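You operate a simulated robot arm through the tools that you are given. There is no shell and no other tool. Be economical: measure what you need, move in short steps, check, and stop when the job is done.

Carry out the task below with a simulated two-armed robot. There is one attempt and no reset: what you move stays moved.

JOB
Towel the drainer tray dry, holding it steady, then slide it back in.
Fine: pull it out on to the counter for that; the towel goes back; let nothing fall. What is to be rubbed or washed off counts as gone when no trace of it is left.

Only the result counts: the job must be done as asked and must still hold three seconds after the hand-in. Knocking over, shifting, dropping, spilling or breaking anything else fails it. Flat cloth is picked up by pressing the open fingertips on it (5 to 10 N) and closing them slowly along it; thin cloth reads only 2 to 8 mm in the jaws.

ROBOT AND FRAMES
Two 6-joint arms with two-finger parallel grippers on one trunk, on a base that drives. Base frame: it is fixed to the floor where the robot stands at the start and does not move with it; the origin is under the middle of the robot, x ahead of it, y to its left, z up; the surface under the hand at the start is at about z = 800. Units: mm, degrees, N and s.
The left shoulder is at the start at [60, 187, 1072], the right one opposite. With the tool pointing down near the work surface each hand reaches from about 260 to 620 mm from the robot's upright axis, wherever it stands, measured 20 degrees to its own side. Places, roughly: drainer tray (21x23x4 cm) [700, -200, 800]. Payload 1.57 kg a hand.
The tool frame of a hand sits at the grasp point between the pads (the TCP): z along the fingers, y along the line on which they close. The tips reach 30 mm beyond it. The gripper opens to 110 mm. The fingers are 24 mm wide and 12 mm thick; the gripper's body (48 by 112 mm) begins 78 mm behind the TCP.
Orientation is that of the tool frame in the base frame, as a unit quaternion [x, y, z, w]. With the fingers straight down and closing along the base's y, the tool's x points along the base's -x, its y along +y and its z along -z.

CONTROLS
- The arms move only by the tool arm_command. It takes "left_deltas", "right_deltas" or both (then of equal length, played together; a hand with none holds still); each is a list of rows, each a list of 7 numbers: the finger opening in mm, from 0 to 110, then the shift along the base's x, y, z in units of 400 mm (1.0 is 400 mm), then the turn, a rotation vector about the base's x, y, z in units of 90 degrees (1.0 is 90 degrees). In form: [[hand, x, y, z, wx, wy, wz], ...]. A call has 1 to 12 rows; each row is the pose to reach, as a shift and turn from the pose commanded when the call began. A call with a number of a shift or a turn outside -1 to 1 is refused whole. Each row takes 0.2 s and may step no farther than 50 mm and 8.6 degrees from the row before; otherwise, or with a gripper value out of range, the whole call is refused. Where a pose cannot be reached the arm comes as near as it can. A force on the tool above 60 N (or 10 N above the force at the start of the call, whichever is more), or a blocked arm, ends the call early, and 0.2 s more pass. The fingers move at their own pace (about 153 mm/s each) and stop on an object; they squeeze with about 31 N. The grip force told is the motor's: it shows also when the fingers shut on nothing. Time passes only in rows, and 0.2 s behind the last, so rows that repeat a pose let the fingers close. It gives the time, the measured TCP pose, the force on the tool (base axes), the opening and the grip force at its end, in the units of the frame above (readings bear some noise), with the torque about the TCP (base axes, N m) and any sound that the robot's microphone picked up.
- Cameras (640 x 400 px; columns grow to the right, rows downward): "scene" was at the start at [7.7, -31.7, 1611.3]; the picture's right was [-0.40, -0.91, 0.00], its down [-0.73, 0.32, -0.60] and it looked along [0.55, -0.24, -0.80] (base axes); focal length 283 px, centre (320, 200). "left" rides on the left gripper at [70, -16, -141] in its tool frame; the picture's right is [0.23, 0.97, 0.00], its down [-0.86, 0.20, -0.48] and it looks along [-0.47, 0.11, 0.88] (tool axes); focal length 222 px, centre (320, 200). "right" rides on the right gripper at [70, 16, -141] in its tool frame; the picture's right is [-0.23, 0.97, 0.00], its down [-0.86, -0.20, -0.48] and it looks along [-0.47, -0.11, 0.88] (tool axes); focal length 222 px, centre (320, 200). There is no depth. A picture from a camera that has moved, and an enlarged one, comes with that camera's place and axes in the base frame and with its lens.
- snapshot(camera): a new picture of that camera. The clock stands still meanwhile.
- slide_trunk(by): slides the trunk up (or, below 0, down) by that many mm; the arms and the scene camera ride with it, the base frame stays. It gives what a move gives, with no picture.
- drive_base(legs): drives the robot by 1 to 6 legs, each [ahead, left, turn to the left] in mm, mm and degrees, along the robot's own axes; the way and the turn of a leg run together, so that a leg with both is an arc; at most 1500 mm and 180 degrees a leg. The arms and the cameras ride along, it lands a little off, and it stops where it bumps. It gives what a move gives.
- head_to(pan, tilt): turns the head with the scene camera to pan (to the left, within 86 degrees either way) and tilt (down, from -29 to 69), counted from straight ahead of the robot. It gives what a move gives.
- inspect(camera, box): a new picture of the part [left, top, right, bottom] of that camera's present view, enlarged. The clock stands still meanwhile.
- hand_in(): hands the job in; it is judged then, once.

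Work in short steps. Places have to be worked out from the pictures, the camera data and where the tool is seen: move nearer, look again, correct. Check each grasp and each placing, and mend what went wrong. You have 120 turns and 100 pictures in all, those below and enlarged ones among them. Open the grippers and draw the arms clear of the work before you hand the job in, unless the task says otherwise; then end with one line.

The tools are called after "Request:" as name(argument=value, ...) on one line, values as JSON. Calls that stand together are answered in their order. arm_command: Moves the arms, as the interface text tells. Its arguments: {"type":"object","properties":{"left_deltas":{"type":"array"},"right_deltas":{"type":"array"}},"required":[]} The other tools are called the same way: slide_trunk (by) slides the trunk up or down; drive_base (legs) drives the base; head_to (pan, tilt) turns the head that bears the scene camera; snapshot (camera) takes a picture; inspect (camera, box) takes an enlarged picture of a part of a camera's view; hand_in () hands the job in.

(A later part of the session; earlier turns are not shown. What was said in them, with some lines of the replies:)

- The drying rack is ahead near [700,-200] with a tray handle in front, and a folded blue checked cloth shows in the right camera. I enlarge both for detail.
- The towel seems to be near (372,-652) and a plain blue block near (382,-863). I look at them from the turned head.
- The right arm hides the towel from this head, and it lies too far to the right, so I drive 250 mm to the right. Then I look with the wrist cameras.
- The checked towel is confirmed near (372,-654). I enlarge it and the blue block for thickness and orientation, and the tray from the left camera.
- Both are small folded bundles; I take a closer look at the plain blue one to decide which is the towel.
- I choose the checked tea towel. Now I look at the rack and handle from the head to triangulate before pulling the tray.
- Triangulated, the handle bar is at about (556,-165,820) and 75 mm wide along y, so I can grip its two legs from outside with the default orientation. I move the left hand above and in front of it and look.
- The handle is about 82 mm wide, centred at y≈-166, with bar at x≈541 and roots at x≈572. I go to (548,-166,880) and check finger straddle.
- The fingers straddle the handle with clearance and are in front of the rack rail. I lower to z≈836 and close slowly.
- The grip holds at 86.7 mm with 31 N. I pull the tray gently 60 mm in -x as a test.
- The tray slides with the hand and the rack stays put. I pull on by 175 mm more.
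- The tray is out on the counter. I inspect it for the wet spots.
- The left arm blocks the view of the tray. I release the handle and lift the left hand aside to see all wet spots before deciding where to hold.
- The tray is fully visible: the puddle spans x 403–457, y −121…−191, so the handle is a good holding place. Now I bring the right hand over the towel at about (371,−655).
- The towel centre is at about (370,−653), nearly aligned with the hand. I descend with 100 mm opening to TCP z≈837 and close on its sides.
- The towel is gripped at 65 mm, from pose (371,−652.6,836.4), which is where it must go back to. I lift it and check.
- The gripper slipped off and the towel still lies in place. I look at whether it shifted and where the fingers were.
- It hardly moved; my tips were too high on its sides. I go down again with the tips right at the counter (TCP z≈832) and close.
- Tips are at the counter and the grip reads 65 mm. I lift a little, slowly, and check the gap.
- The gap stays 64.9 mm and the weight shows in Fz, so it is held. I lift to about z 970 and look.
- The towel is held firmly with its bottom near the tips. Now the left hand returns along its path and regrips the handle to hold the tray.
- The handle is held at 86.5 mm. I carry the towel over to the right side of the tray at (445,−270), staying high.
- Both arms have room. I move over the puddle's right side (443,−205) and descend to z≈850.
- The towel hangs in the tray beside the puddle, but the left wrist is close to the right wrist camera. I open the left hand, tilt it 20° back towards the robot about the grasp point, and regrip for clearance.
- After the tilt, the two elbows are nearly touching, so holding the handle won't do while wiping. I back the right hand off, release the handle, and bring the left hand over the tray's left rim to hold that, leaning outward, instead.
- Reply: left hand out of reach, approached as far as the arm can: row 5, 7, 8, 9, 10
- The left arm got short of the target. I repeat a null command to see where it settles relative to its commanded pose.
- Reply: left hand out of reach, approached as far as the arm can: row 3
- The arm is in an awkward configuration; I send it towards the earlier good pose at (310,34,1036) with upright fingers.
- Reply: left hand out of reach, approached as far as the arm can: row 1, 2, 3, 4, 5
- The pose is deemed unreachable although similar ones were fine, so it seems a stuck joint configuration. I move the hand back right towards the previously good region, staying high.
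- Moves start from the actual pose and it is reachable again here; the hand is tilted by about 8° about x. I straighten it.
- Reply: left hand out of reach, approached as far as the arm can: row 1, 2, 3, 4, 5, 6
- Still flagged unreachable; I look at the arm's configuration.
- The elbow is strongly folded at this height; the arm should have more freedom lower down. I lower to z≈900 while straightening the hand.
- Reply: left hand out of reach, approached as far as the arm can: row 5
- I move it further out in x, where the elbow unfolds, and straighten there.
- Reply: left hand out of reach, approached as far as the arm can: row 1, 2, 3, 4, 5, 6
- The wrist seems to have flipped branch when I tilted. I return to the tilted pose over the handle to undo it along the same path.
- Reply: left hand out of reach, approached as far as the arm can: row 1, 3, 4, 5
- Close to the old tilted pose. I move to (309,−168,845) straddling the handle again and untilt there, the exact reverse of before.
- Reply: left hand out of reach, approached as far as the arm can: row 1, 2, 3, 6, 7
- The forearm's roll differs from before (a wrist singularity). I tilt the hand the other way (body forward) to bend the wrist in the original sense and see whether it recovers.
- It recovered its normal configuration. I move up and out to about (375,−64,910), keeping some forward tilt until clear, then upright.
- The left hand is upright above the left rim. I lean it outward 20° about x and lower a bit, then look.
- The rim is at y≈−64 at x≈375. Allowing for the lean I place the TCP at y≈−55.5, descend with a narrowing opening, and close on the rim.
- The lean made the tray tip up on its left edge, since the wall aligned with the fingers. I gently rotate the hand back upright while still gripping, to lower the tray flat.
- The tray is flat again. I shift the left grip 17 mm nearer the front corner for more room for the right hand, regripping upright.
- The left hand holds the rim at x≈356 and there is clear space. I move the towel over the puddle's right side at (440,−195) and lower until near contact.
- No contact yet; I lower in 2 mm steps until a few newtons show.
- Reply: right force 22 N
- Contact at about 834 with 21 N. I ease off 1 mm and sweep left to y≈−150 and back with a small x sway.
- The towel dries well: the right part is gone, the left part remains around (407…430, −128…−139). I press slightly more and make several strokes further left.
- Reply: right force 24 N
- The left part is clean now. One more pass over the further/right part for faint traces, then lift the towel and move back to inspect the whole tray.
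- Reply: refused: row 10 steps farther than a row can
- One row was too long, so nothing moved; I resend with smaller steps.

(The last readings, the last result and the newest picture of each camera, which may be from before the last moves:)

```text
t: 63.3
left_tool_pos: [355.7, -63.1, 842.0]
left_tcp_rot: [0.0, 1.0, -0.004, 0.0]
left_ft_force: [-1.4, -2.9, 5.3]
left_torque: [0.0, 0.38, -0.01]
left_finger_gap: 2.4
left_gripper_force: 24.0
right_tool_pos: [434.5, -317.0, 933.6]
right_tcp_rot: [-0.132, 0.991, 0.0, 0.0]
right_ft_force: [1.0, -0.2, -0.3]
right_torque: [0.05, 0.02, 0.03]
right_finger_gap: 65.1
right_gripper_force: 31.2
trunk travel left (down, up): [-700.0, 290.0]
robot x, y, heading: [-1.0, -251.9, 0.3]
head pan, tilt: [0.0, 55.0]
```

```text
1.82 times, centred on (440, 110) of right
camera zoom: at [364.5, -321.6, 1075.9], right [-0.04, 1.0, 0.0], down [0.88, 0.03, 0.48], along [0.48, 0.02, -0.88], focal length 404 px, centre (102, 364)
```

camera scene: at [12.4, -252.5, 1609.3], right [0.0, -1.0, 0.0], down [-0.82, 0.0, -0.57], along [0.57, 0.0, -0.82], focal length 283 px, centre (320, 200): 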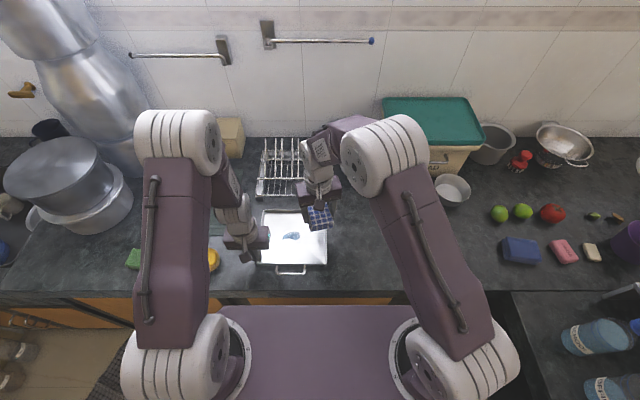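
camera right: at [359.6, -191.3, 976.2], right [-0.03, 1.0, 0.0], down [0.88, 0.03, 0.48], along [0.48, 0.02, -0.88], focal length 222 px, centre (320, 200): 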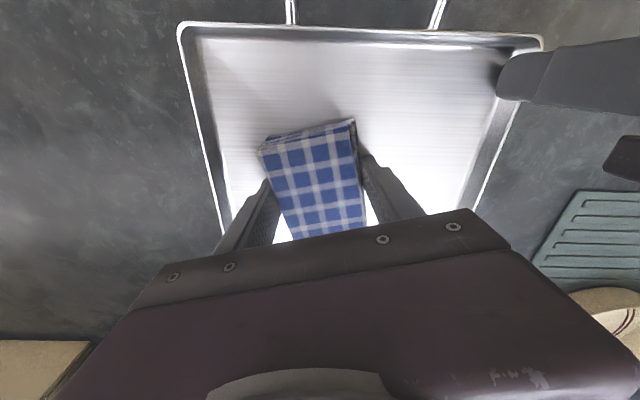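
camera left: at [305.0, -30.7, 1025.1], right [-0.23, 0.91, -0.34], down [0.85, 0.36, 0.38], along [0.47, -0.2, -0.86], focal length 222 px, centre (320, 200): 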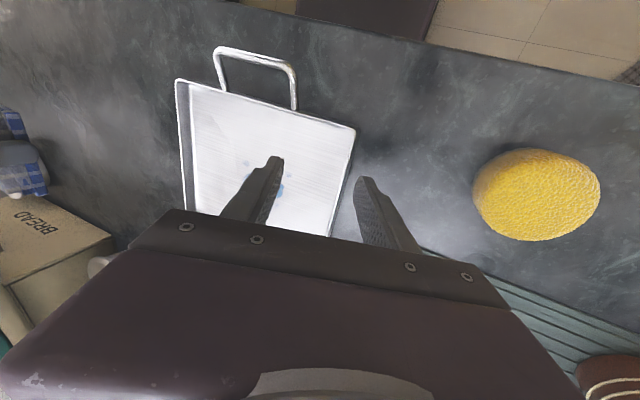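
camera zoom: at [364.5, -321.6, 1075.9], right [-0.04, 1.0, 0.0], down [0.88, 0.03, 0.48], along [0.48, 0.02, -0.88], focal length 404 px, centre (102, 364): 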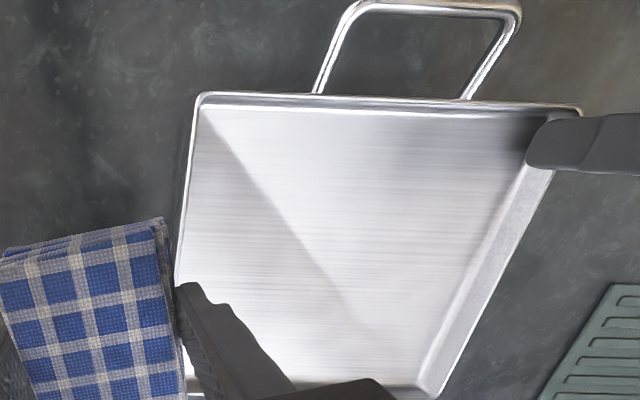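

No trace left in either view. I carry the towel back to its place, unrotating the hand on the way.

Request:
arm_command(right_deltas=[[10, -0.018, -0.09, 0.03, 0, 0, -0.03], [10, -0.036, -0.18, 0.06, 0, 0, -0.06], [10, -0.054, -0.27, 0.08, 0, 0, -0.09], [10, -0.072, -0.36, 0.08, 0, 0, -0.12], [10, -0.09, -0.45, 0.08, 0, 0, -0.15], [10, -0.11, -0.55, 0.08, 0, 0, -0.168], [10, -0.13, -0.65, 0.08, 0, 0, -0.168], [10, -0.15, -0.74, 0.06, 0, 0, -0.168], [10, -0.162, -0.84, 0.0, 0, 0, -0.168], [10, -0.162, -0.84, -0.1, 0, 0, -0.168]])

Request:
snapshot(camera="right")

Request:
inspect(camera="scene", box=[240, 190, 350, 280])

```text
t: 65.5
left_tool_pos: [354.6, -63.1, 841.6]
left_tcp_rot: [-0.001, 1.0, -0.003, 0.0]
left_ft_force: [-0.5, -2.3, 2.9]
left_torque: [-0.01, -0.03, -0.01]
left_finger_gap: 2.5
left_gripper_force: 24.2
right_tool_pos: [369.9, -652.8, 893.1]
right_tcp_rot: [0.0, 1.0, 0.0, 0.0]
right_ft_force: [0.3, 0.3, -0.1]
right_torque: [0.01, 0.06, 0.05]
right_finger_gap: 64.9
right_gripper_force: 31.2
trunk travel left (down, up): [-700.0, 290.0]
robot x, y, heading: [-0.6, -251.0, -0.2]
head pan, tilt: [0.0, 55.0]
```

```text
37 pictures are left
camera right: at [300.4, -637.2, 1036.0], right [0.23, 0.97, 0.0], down [0.86, -0.2, 0.48], along [0.47, -0.11, -0.88], focal length 222 px, centre (320, 200)
```

right: 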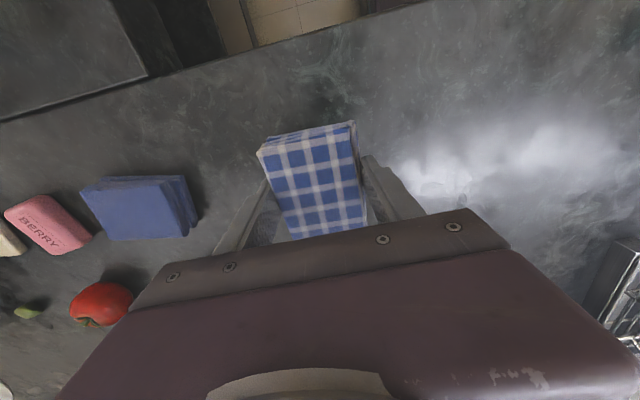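

```text
4.44 times, centred on (295, 235) of scene
camera zoom: at [12.4, -254.4, 1609.3], right [0.0, -1.0, 0.0], down [-0.82, 0.0, -0.57], along [0.57, 0.0, -0.82], focal length 1258 px, centre (431, 44)
```

zoom: 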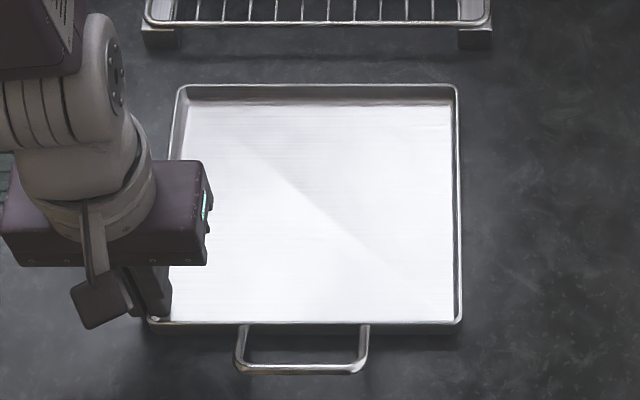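

The tray is clean and the towel is right above its place. I lower it to the counter gently.

Request:
arm_command(right_deltas=[[10, 0, -0.002, -0.08, 0, 0, 0], [10, 0, -0.002, -0.13, 0, 0, 0], [10, 0, -0.002, -0.148, 0, 0, 0], [10, 0, -0.002, -0.154, 0, 0, 0], [10, 0, -0.002, -0.156, 0, 0, 0]])

```text
t: 66.7
left_tool_pos: [354.9, -64.0, 842.3]
left_tcp_rot: [-0.001, 1.0, -0.004, -0.001]
left_ft_force: [-1.7, -0.7, 2.3]
left_torque: [0.04, 0.26, 0.04]
left_finger_gap: 2.4
left_gripper_force: 23.8
right_tool_pos: [369.6, -654.5, 830.1]
right_tcp_rot: [0.0, 1.0, 0.0, -0.001]
right_ft_force: [0.2, -0.5, -0.1]
right_torque: [0.01, -0.01, -0.02]
right_finger_gap: 64.9
right_gripper_force: 31.0
trunk travel left (down, up): [-700.0, 290.0]
robot x, y, heading: [-1.3, -252.8, 0.3]
head pan, tilt: [0.0, 55.0]
```

It is at its original height within a millimetre; I lower 1 mm more, open, and lift the right hand straight up.

Request:
arm_command(right_deltas=[[10, 0, 0, -0.003, 0, 0, 0], [60, 0, 0, -0.003, 0, 0, 0], [75, 0, 0, -0.003, 0, 0, 0], [95, 0, 0, -0.003, 0, 0, 0], [100, 0, 0, -0.003, 0, 0, 0], [100, 0, 0, 0.05, 0, 0, 0], [100, 0, 0, 0.15, 0, 0, 0], [100, 0, 0, 0.27, 0, 0, 0], [100, 0, 0, 0.39, 0, 0, 0], [100, 0.0, 0.05, 0.48, 0, 0, 0]])

Request:
inspect(camera="scene", box=[420, 220, 500, 280])

```text
t: 68.9
left_tool_pos: [355.6, -61.9, 841.5]
left_tcp_rot: [0.0, 1.0, -0.004, 0.001]
left_ft_force: [0.3, 1.3, 2.3]
left_torque: [0.08, 0.17, -0.05]
left_finger_gap: 2.6
left_gripper_force: 24.3
right_tool_pos: [369.6, -634.7, 1022.2]
right_tcp_rot: [0.0, 1.0, 0.0, 0.0]
right_ft_force: [-0.8, -0.5, -0.3]
right_torque: [-0.01, -0.01, 0.01]
right_finger_gap: 100.1
right_gripper_force: 0.0
trunk travel left (down, up): [-700.0, 290.0]
robot x, y, heading: [2.2, -249.5, 0.0]
head pan, tilt: [0.0, 55.0]
```

```text
6.67 times, centred on (460, 250) of scene
camera zoom: at [11.6, -252.3, 1609.2], right [0.0, -1.0, 0.0], down [-0.82, 0.0, -0.57], along [0.57, 0.0, -0.82], focal length 1888 px, centre (-613, -133)
```

zoom: 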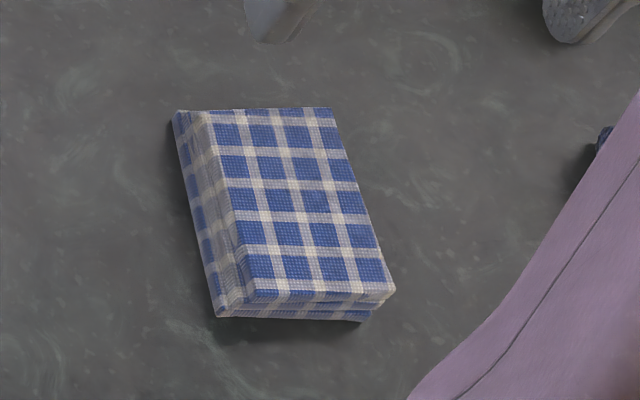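

The towel is back within a few millimetres. Now I release the rim with the left hand, rise, and go above the handle (now at about (305,−171)).

Request:
arm_command(left_deltas=[[8, 0, 0, 0, 0, 0, 0], [20, 0, 0, 0, 0, 0, 0], [30, 0, 0, 0.05, 0, 0, 0], [60, 0, 0, 0.13, 0, 0, 0], [90, 0, -0.07, 0.15, 0, 0, 0], [110, -0.02, -0.14, 0.15, 0, 0, 0], [110, -0.06, -0.21, 0.15, 0, 0, 0], [110, -0.114, -0.268, 0.15, 0, 0, 0], [110, -0.114, -0.268, 0.1, 0, 0, 0]])

Request:
inspect(camera="left", box=[180, 100, 460, 260])

```text
t: 70.9
left_tool_pos: [310.9, -170.7, 880.0]
left_tcp_rot: [-0.001, 1.0, -0.004, 0.0]
left_ft_force: [0.8, 0.2, 0.2]
left_torque: [0.0, 0.01, 0.01]
left_finger_gap: 109.9
left_gripper_force: 0.0
right_tool_pos: [371.3, -635.1, 1021.9]
right_tcp_rot: [0.0, 1.0, 0.0, -0.001]
right_ft_force: [0.1, 0.4, -0.1]
right_torque: [0.01, -0.01, 0.0]
right_finger_gap: 100.1
right_gripper_force: 0.1
trunk travel left (down, up): [-700.0, 290.0]
robot x, y, heading: [-0.5, -248.8, 0.4]
head pan, tilt: [0.0, 55.0]
```

```text
2.29 times, centred on (320, 180) of left
camera zoom: at [239.8, -186.2, 1023.0], right [-0.23, 0.97, -0.01], down [0.85, 0.21, 0.48], along [0.47, 0.1, -0.88], focal length 508 px, centre (320, 246)
```

zoom: 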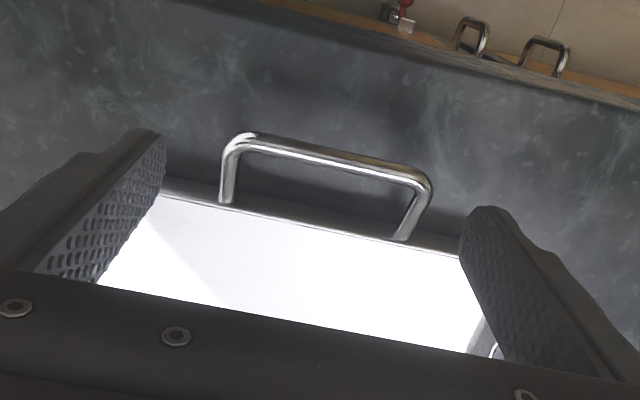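

The handle lies at about (305.7,−168); I lower at y≈−167.6, the original line, and grip its legs, which also recentres the tray.

Request:
arm_command(left_deltas=[[110, 0, 0.008, -0.05, 0, 0, 0], [110, 0, 0.008, -0.106, 0, 0, 0], [100, 0, 0.008, -0.106, 0, 0, 0], [92, 0, 0.008, -0.106, 0, 0, 0], [88, 0, 0.008, -0.106, 0, 0, 0], [84, 0, 0.008, -0.106, 0, 0, 0], [70, 0, 0.008, -0.106, 0, 0, 0], [70, 0, 0.008, -0.106, 0, 0, 0]])

Request:
inspect(camera="scene", box=[240, 150, 350, 240])

```text
t: 72.7
left_tool_pos: [309.5, -166.6, 847.6]
left_tcp_rot: [0.0, 1.0, -0.002, 0.0]
left_ft_force: [0.9, -0.3, -0.9]
left_torque: [0.03, 0.16, -0.03]
left_finger_gap: 86.6
left_gripper_force: 30.9
left hand out of reach, approached as far as the arm can: row 2, 3
right_tool_pos: [371.1, -635.0, 1021.9]
right_tcp_rot: [0.0, 1.0, -0.001, 0.0]
right_ft_force: [0.0, 0.9, -0.2]
right_torque: [-0.01, -0.02, 0.01]
right_finger_gap: 100.0
right_gripper_force: 0.0
trunk travel left (down, up): [-700.0, 290.0]
robot x, y, heading: [-2.7, -254.8, 0.2]
head pan, tilt: [0.0, 55.0]
```

```text
4.44 times, centred on (295, 195) of scene
camera zoom: at [12.7, -253.6, 1609.2], right [0.0, -1.0, 0.0], down [-0.82, 0.0, -0.57], along [0.57, 0.0, -0.82], focal length 1258 px, centre (431, 222)
```

zoom: 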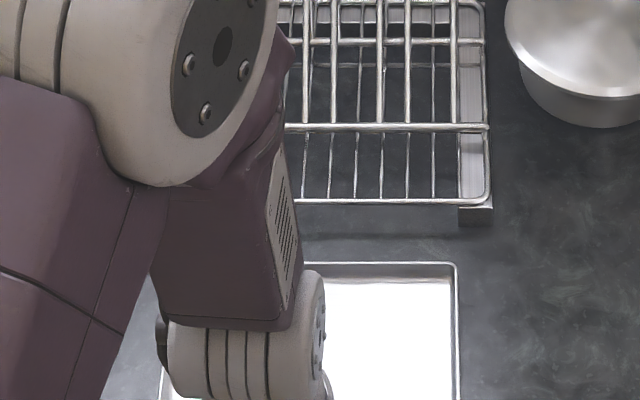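

The grip closed but 10 mm high and the wrist is near its singularity again. I open, use the forward-tilt recovery as before, and then regrip with a moderate forward tilt.

Request:
arm_command(left_deltas=[[90, 0, 0, 0, 0, 0, 0], [110, 0, 0, 0, 0, 0, 0], [110, 0, 0, 0.03, 0, 0.06, 0], [110, 0, 0, 0.04, 0, 0.12, 0], [110, 0, 0, 0.04, 0, 0.18, 0], [110, 0, 0, 0.04, 0, 0.24, 0], [110, 0, 0, 0.04, 0, 0.24, 0]])

Request:
inspect(camera="scene", box=[220, 130, 360, 290])

```text
t: 74.3
left_tool_pos: [309.3, -168.4, 855.4]
left_tcp_rot: [-0.002, 0.982, -0.004, -0.187]
left_ft_force: [-0.1, -0.4, -0.1]
left_torque: [-0.01, -0.03, -0.02]
left_finger_gap: 109.8
left_gripper_force: 0.1
right_tool_pos: [369.7, -635.0, 1023.0]
right_tcp_rot: [0.0, 1.0, 0.0, 0.0]
right_ft_force: [-0.3, 0.4, -0.7]
right_torque: [-0.03, 0.02, -0.01]
right_finger_gap: 99.9
right_gripper_force: 0.1
trunk travel left (down, up): [-700.0, 290.0]
robot x, y, heading: [-1.9, -253.3, 0.1]
head pan, tilt: [0.0, 55.0]
```

```text
2.50 times, centred on (290, 210) of scene
camera zoom: at [12.1, -253.7, 1609.3], right [0.0, -1.0, 0.0], down [-0.82, 0.0, -0.57], along [0.57, 0.0, -0.82], focal length 708 px, centre (395, 175)
```

zoom: 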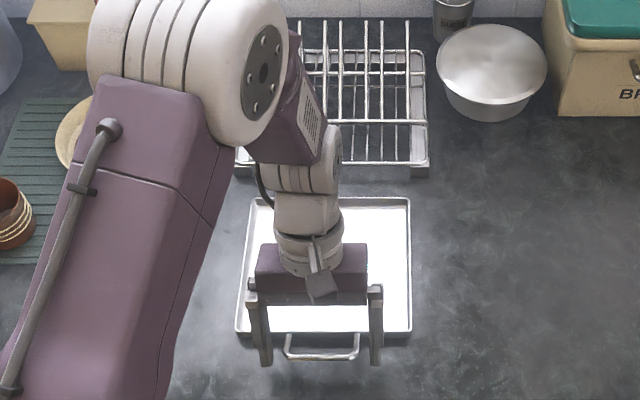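

The configuration is normal again. I reduce the tilt to about 13°, lower, and grip the legs.

Request:
arm_command(left_deltas=[[110, 0.008, 0.002, -0.01, 0, -0.05, 0], [110, 0.015, 0.002, -0.02, 0, -0.095, 0], [110, 0.015, 0.002, -0.043, 0, -0.095, 0], [98, 0.015, 0.002, -0.043, 0, -0.095, 0], [92, 0.015, 0.002, -0.043, 0, -0.095, 0], [88, 0.015, 0.002, -0.043, 0, -0.095, 0], [80, 0.015, 0.002, -0.043, 0, -0.095, 0], [70, 0.015, 0.002, -0.043, 0, -0.095, 0]])

Request:
inspect(camera="scene", box=[220, 130, 360, 290])

```text
t: 76.1
left_tool_pos: [316.2, -166.2, 838.2]
left_tcp_rot: [-0.001, 0.994, -0.004, -0.113]
left_ft_force: [0.3, -0.6, -0.3]
left_torque: [-0.05, 0.04, -0.04]
left_finger_gap: 87.0
left_gripper_force: 31.0
right_tool_pos: [371.2, -635.1, 1022.6]
right_tcp_rot: [0.0, 1.0, 0.0, 0.0]
right_ft_force: [0.6, 0.1, -0.2]
right_torque: [0.03, 0.01, -0.02]
right_finger_gap: 99.9
right_gripper_force: 0.1
trunk travel left (down, up): [-700.0, 290.0]
robot x, y, heading: [-1.1, -253.3, 0.2]
head pan, tilt: [0.0, 55.0]
```

```text
2.50 times, centred on (290, 210) of scene
camera zoom: at [12.6, -253.8, 1609.3], right [0.0, -1.0, 0.0], down [-0.82, 0.0, -0.57], along [0.57, 0.0, -0.82], focal length 708 px, centre (395, 175)
```

zoom: 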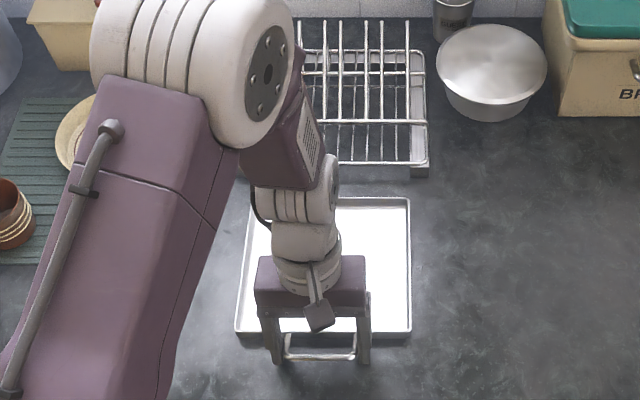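

Gripped at 87 mm. The tray's back edge has about 5 mm clearance to the left rack foot and 2 mm to the right one, so I shift it 1.5 mm left while pushing 25 mm, then check.

Request:
arm_command(left_deltas=[[70, 0.02, 0.004, 0, 0, 0, 0], [70, 0.04, 0.004, 0, 0, 0, 0], [70, 0.06, 0.004, 0, 0, 0, 0]])

Request:
inspect(camera="scene", box=[245, 150, 345, 230])

```text
t: 76.9
left_tool_pos: [341.1, -164.4, 838.0]
left_tcp_rot: [-0.001, 0.993, -0.004, -0.114]
left_ft_force: [0.6, 0.3, -0.4]
left_torque: [0.01, 0.14, -0.01]
left_finger_gap: 86.6
left_gripper_force: 31.0
right_tool_pos: [371.2, -635.2, 1022.2]
right_tcp_rot: [0.0, 1.0, -0.001, -0.001]
right_ft_force: [-0.7, -0.5, 1.2]
right_torque: [-0.03, 0.01, -0.02]
right_finger_gap: 100.1
right_gripper_force: 0.1
trunk travel left (down, up): [-700.0, 290.0]
robot x, y, heading: [-2.0, -252.3, 0.1]
head pan, tilt: [0.0, 55.0]
```

```text
5.00 times, centred on (295, 190) of scene
camera zoom: at [13.0, -253.6, 1609.2], right [0.0, -1.0, 0.0], down [-0.82, 0.0, -0.57], along [0.57, 0.0, -0.82], focal length 1416 px, centre (445, 250)
```

zoom: 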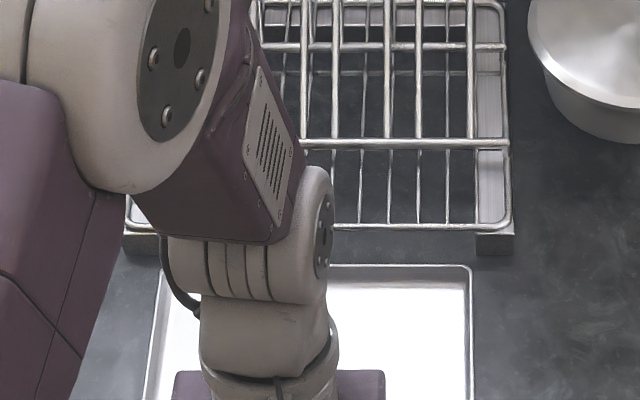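

The tray is now centred between the rack feet to within a millimetre. I push on 72 mm slowly, watching forces.

Request:
arm_command(left_deltas=[[70, 0.03, 0, 0, 0, 0, 0], [70, 0.06, 0, 0, 0, 0, 0], [70, 0.09, 0, 0, 0, 0, 0], [70, 0.12, 0, 0, 0, 0, 0], [70, 0.15, 0, 0, 0, 0, 0], [70, 0.18, 0, 0, 0, 0, 0]])

Request:
inspect(camera="scene", box=[230, 120, 350, 260])

```text
t: 78.3
left_tool_pos: [411.9, -163.8, 837.9]
left_tcp_rot: [-0.001, 0.994, -0.003, -0.113]
left_ft_force: [-1.2, -0.3, 1.3]
left_torque: [-0.1, 0.06, -0.04]
left_finger_gap: 86.8
left_gripper_force: 31.0
right_tool_pos: [370.5, -634.9, 1022.2]
right_tcp_rot: [0.0, 1.0, 0.0, 0.0]
right_ft_force: [-0.1, 0.1, -0.2]
right_torque: [0.04, 0.0, 0.01]
right_finger_gap: 100.0
right_gripper_force: 0.0
trunk travel left (down, up): [-700.0, 290.0]
robot x, y, heading: [1.4, -255.5, 0.3]
head pan, tilt: [0.0, 55.0]
```

```text
2.86 times, centred on (290, 190) of scene
camera zoom: at [12.2, -253.7, 1609.3], right [0.0, -1.0, 0.0], down [-0.82, 0.0, -0.57], along [0.57, 0.0, -0.82], focal length 809 px, centre (406, 229)
```

zoom: 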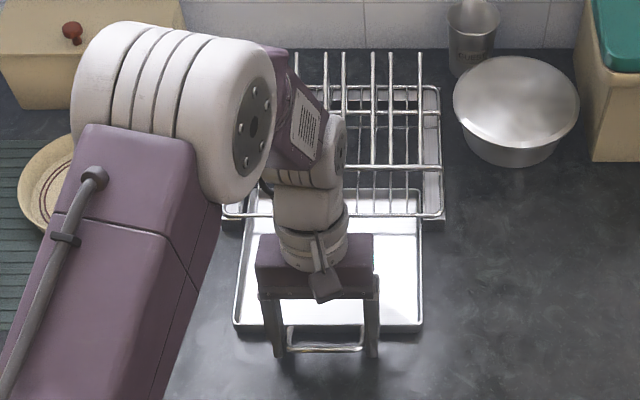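

It enters smoothly with no resistance. I push 68 mm more, then open, straighten the hand upright, and regrip so the body stays clear of the rack.

Request:
arm_command(left_deltas=[[70, 0.034, 0, 0, 0, 0, 0], [70, 0.068, 0, 0, 0, 0, 0], [70, 0.102, 0, 0, 0, 0, 0], [70, 0.136, 0, 0, 0, 0, 0], [70, 0.17, 0, 0, 0, 0, 0], [90, 0.17, 0, 0, 0, 0, 0], [105, 0.17, 0, 0, 0, 0, 0], [105, 0.165, 0, 0.002, 0, -0.073, 0], [105, 0.16, 0, 0.002, 0, -0.144, 0], [92, 0.16, 0, 0.0, 0, -0.144, 0], [86, 0.16, 0, 0.0, 0, -0.144, 0], [70, 0.16, 0, 0, 0, -0.144, 0]])

Request:
inspect(camera="scene", box=[230, 120, 350, 260])

```text
t: 80.9
left_tool_pos: [475.8, -164.6, 838.7]
left_tcp_rot: [-0.001, 1.0, -0.004, 0.0]
left_ft_force: [-0.5, -0.5, 0.5]
left_torque: [-0.01, 0.01, -0.01]
left_finger_gap: 69.8
left_gripper_force: 0.0
right_tool_pos: [371.7, -635.6, 1021.8]
right_tcp_rot: [0.0, 1.0, 0.001, 0.0]
right_ft_force: [-0.4, 0.1, 0.1]
right_torque: [0.01, -0.04, -0.03]
right_finger_gap: 99.9
right_gripper_force: 0.1
trunk travel left (down, up): [-700.0, 290.0]
robot x, y, heading: [-0.8, -250.3, 0.1]
head pan, tilt: [0.0, 55.0]
```

```text
2.86 times, centred on (290, 190) of scene
camera zoom: at [12.6, -253.6, 1609.3], right [0.0, -1.0, 0.0], down [-0.82, 0.0, -0.57], along [0.57, 0.0, -0.82], focal length 809 px, centre (406, 229)
```

zoom: 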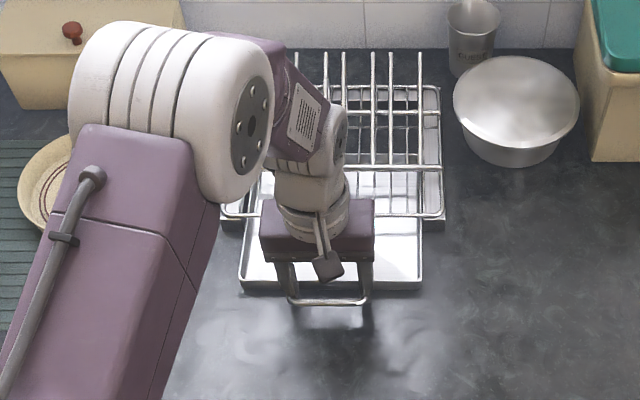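

The fingers closed to 70 mm without catching the legs. I look with the left camera.

Request:
inspect(camera="left", box=[180, 100, 460, 260])

```text
2.29 times, centred on (320, 180) of left
camera zoom: at [405.8, -180.9, 980.0], right [-0.23, 0.97, -0.01], down [0.85, 0.21, 0.48], along [0.47, 0.1, -0.88], focal length 508 px, centre (320, 246)
```

zoom: 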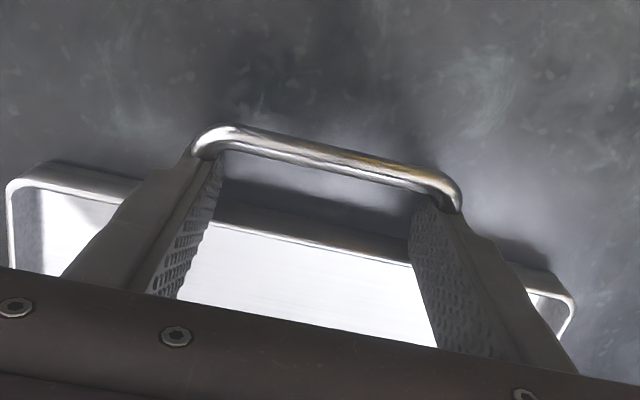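

The hand slipped forward relative to the tray: the bar is at x≈459 while the TCP is at 476, so the tips closed over the lower part of the legs. I open, lift slightly, move back 13 mm and regrip near the bar.

Request:
arm_command(left_deltas=[[72, 0, 0, 0.03, 0, 0, 0], [72, 0, 0, 0.07, 0, 0, 0], [110, 0, 0, 0.07, 0, 0, 0], [110, -0.016, -0.006, 0.07, 0, 0, 0], [110, -0.034, -0.006, 0.07, 0, 0, 0], [110, -0.034, -0.006, 0.07, 0, 0, 0]])

Request:
inspect(camera="left", box=[180, 100, 460, 260])

```text
t: 82.3
left_tool_pos: [462.8, -165.8, 866.0]
left_tcp_rot: [-0.001, 1.0, -0.004, -0.002]
left_ft_force: [0.5, -0.2, 0.3]
left_torque: [0.03, -0.01, -0.01]
left_finger_gap: 110.1
left_gripper_force: 0.0
right_tool_pos: [370.7, -635.9, 1022.1]
right_tcp_rot: [0.0, 1.0, 0.001, 0.0]
right_ft_force: [0.8, -0.8, 0.3]
right_torque: [0.02, -0.01, -0.01]
right_finger_gap: 99.9
right_gripper_force: 0.1
trunk travel left (down, up): [-700.0, 290.0]
robot x, y, heading: [0.2, -249.4, 0.0]
head pan, tilt: [0.0, 55.0]
```

```text
2.29 times, centred on (320, 180) of left
camera zoom: at [392.5, -183.1, 1008.2], right [-0.23, 0.97, -0.01], down [0.86, 0.21, 0.48], along [0.46, 0.1, -0.88], focal length 508 px, centre (320, 246)
```

zoom: 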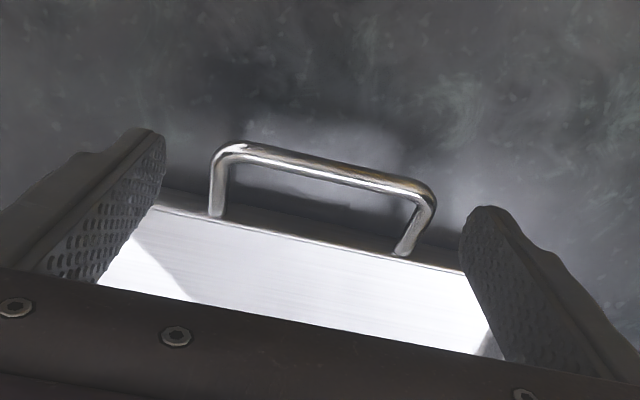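

The handle's bar is at x≈455–457. I lower at x≈458 and regrip.

Request:
arm_command(left_deltas=[[110, -0.01, -0.003, -0.03, 0, 0, 0], [110, -0.01, -0.003, -0.0725, 0, 0, 0], [98, -0.01, -0.003, -0.0725, 0, 0, 0], [92, -0.01, -0.003, -0.0725, 0, 0, 0], [88, -0.01, -0.003, -0.0725, 0, 0, 0], [80, -0.01, -0.003, -0.0725, 0, 0, 0], [70, -0.01, -0.003, -0.0725, 0, 0, 0]])

Request:
inspect(camera="scene", box=[230, 120, 350, 260])

```text
t: 83.9
left_tool_pos: [458.8, -169.2, 836.1]
left_tcp_rot: [-0.001, 1.0, -0.005, -0.001]
left_ft_force: [-1.2, 0.1, 0.4]
left_torque: [0.04, 0.07, 0.01]
left_finger_gap: 86.9
left_gripper_force: 30.6
right_tool_pos: [370.0, -634.5, 1022.1]
right_tcp_rot: [0.0, 1.0, 0.0, 0.0]
right_ft_force: [-0.9, 0.0, -0.5]
right_torque: [-0.02, 0.0, 0.03]
right_finger_gap: 100.0
right_gripper_force: 0.0
trunk travel left (down, up): [-700.0, 290.0]
robot x, y, heading: [-1.7, -249.6, 0.1]
head pan, tilt: [0.0, 55.0]
```

```text
2.86 times, centred on (290, 190) of scene
camera zoom: at [12.6, -253.3, 1609.2], right [0.0, -1.0, 0.0], down [-0.82, 0.0, -0.57], along [0.57, 0.0, -0.82], focal length 809 px, centre (406, 229)
```

zoom: 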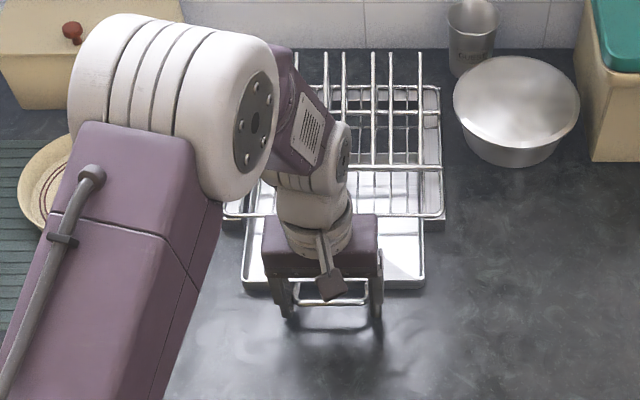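

Gripped at 87 mm. I push it the remaining ~87 mm to TCP x≈546, nudging 2 mm left to stay centred.

Request:
arm_command(left_deltas=[[70, 0.02, 0.005, 0, 0, 0, 0], [70, 0.045, 0.005, 0, 0, 0, 0], [70, 0.07, 0.005, 0, 0, 0, 0], [70, 0.095, 0.005, 0, 0, 0, 0], [70, 0.12, 0.005, 0, 0, 0, 0], [70, 0.145, 0.005, 0, 0, 0, 0], [70, 0.17, 0.005, 0, 0, 0, 0], [70, 0.195, 0.005, 0, 0, 0, 0], [70, 0.21, 0.005, 0, 0, 0, 0]])

Request:
inspect(camera="scene", box=[230, 120, 350, 260])

Request:
inspect(camera="left", box=[180, 100, 460, 260])

```text
t: 85.9
left_tool_pos: [543.8, -167.5, 837.4]
left_tcp_rot: [-0.001, 1.0, -0.005, 0.0]
left_ft_force: [1.0, -0.1, 0.0]
left_torque: [0.01, 0.15, 0.01]
left_finger_gap: 86.7
left_gripper_force: 31.3
right_tool_pos: [371.4, -636.7, 1021.0]
right_tcp_rot: [0.0, 1.0, 0.0, 0.0]
right_ft_force: [0.0, -1.1, 0.2]
right_torque: [0.02, 0.02, -0.02]
right_finger_gap: 100.3
right_gripper_force: 0.1
trunk travel left (down, up): [-700.0, 290.0]
robot x, y, heading: [-2.5, -250.5, 0.0]
head pan, tilt: [0.0, 55.0]
```

```text
2.86 times, centred on (290, 190) of scene
camera zoom: at [13.4, -253.5, 1609.2], right [0.0, -1.0, 0.0], down [-0.82, 0.0, -0.57], along [0.57, 0.0, -0.82], focal length 809 px, centre (406, 229)
```

zoom: 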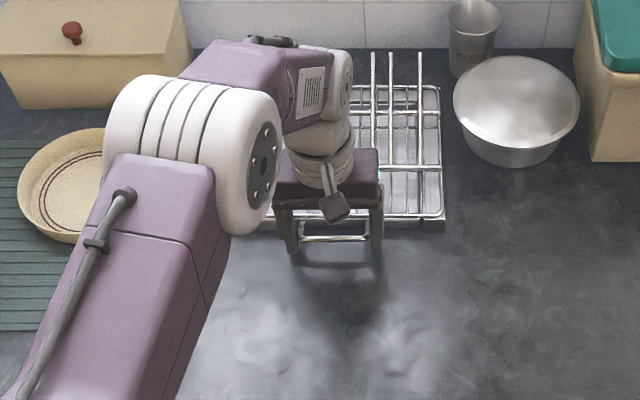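

```text
2.29 times, centred on (320, 180) of left
camera zoom: at [473.3, -183.2, 978.5], right [-0.23, 0.97, -0.01], down [0.85, 0.21, 0.48], along [0.47, 0.1, -0.88], focal length 508 px, centre (320, 246)
```

zoom: 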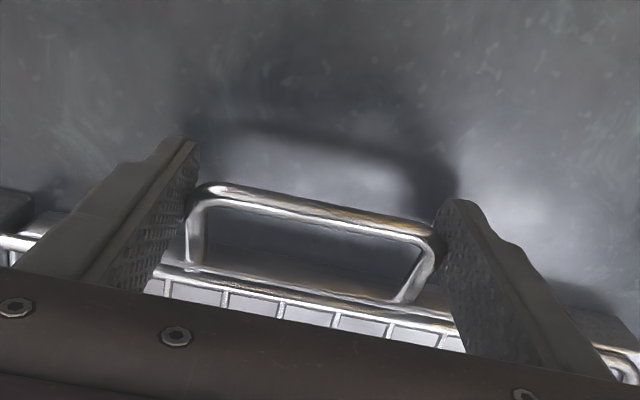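

Comparing with the first grip picture, the bar is back at its original place within about 1 mm. I release, rise, and draw the left arm clear.

Request:
arm_command(left_deltas=[[88, 0, 0, 0, 0, 0, 0], [95, 0, 0, 0, 0, 0, 0], [110, 0, 0, 0, 0, 0, 0], [110, 0, 0, 0.06, 0, 0, 0], [110, 0, 0, 0.15, 0, 0, 0], [110, 0, 0, 0.26, 0, 0, 0], [110, -0.04, 0.04, 0.36, 0, 0, 0], [110, -0.1, 0.12, 0.42, 0, 0, 0], [110, -0.17, 0.2, 0.46, 0, 0, 0], [110, -0.24, 0.28, 0.5, 0, 0, 0]])

Request:
inspect(camera="scene", box=[245, 130, 345, 220])

Request:
snapshot(camera="scene")

```text
t: 88.1
left_tool_pos: [443.4, -55.0, 1038.7]
left_tcp_rot: [-0.001, 1.0, -0.003, 0.0]
left_ft_force: [0.5, 1.1, -0.6]
left_torque: [-0.02, -0.03, 0.0]
left_finger_gap: 110.1
left_gripper_force: 0.1
right_tool_pos: [370.1, -634.8, 1023.0]
right_tcp_rot: [0.0, 1.0, -0.001, 0.001]
right_ft_force: [-1.3, 0.4, -0.5]
right_torque: [0.01, -0.01, 0.0]
right_finger_gap: 100.0
right_gripper_force: 0.0
trunk travel left (down, up): [-700.0, 290.0]
robot x, y, heading: [2.4, -253.7, -0.1]
head pan, tilt: [0.0, 55.0]
```

```text
4.44 times, centred on (295, 175) of scene
camera zoom: at [10.6, -252.3, 1609.2], right [0.0, -1.0, 0.0], down [-0.82, 0.0, -0.57], along [0.57, 0.0, -0.82], focal length 1258 px, centre (431, 311)
```

zoom: 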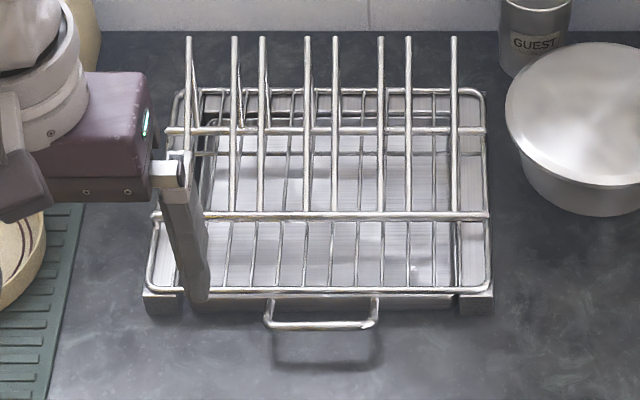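

```text
21 pictures are left
camera scene: at [10.6, -252.3, 1609.2], right [0.0, -1.0, 0.0], down [-0.82, 0.0, -0.57], along [0.57, 0.0, -0.82], focal length 283 px, centre (320, 200)
```

scene: 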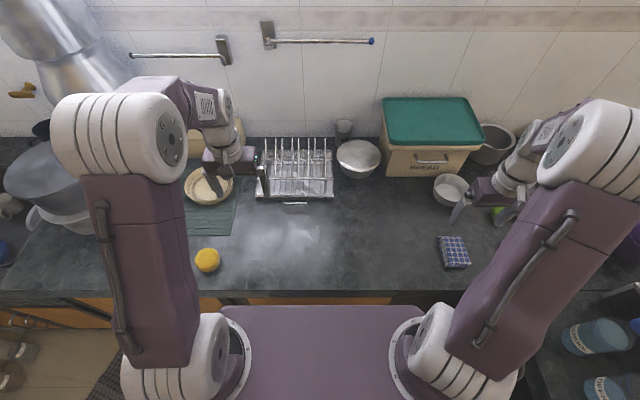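

The tray is back under the rack, the rack is unmoved, and the towel is in place. I check once more for wet traces through the rack and back the left arm off.

Request:
arm_command(left_deltas=[[110, -0.08, 0.06, 0.04, 0, 0, 0], [110, -0.16, 0.12, 0.08, 0, 0, 0]])

Request:
inspect(camera="scene", box=[265, 145, 335, 200])

```text
t: 88.7
left_tool_pos: [379.7, -6.4, 1068.7]
left_tcp_rot: [-0.002, 1.0, -0.004, 0.001]
left_ft_force: [0.4, 0.1, -0.8]
left_torque: [0.0, -0.05, -0.02]
left_finger_gap: 109.9
left_gripper_force: 0.0
right_tool_pos: [368.9, -635.5, 1022.3]
right_tcp_rot: [0.0, 1.0, 0.0, 0.002]
right_ft_force: [-0.1, 0.5, 0.1]
right_torque: [0.0, -0.02, -0.02]
right_finger_gap: 100.1
right_gripper_force: 0.0
trunk travel left (down, up): [-700.0, 290.0]
robot x, y, heading: [-1.3, -250.8, 0.1]
head pan, tilt: [0.0, 55.0]
```

```text
7.27 times, centred on (300, 172) of scene
camera zoom: at [9.9, -252.5, 1609.3], right [0.0, -1.0, 0.0], down [-0.82, 0.0, -0.57], along [0.57, 0.0, -0.82], focal length 2059 px, centre (466, 400)
```

zoom: 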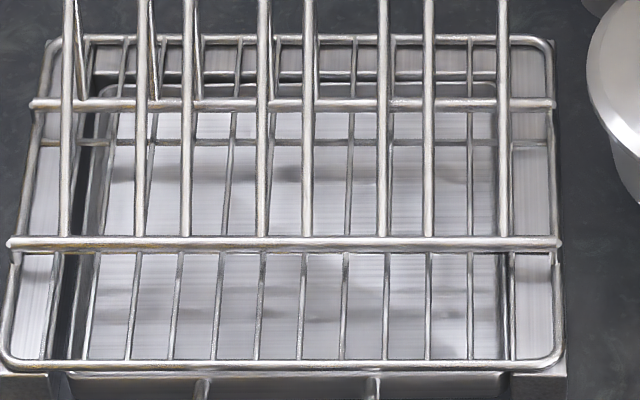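

The tray is dry and seated, the towel is back in place, and both grippers are open and clear, so I hand in.

Request:
hand_in()

```text
The job is handed in.
```

I toweled the drainer tray dry, with no trace of water left in the pictures, and slid it back under the rack. The checked towel is back within a few millimetres of where it lay; I used it rather than the plain blue cloth. While I was taking hold of the rim, the tray briefly tipped up on its left edge, and I lowered it flat again. I saw nothing fall or spill.
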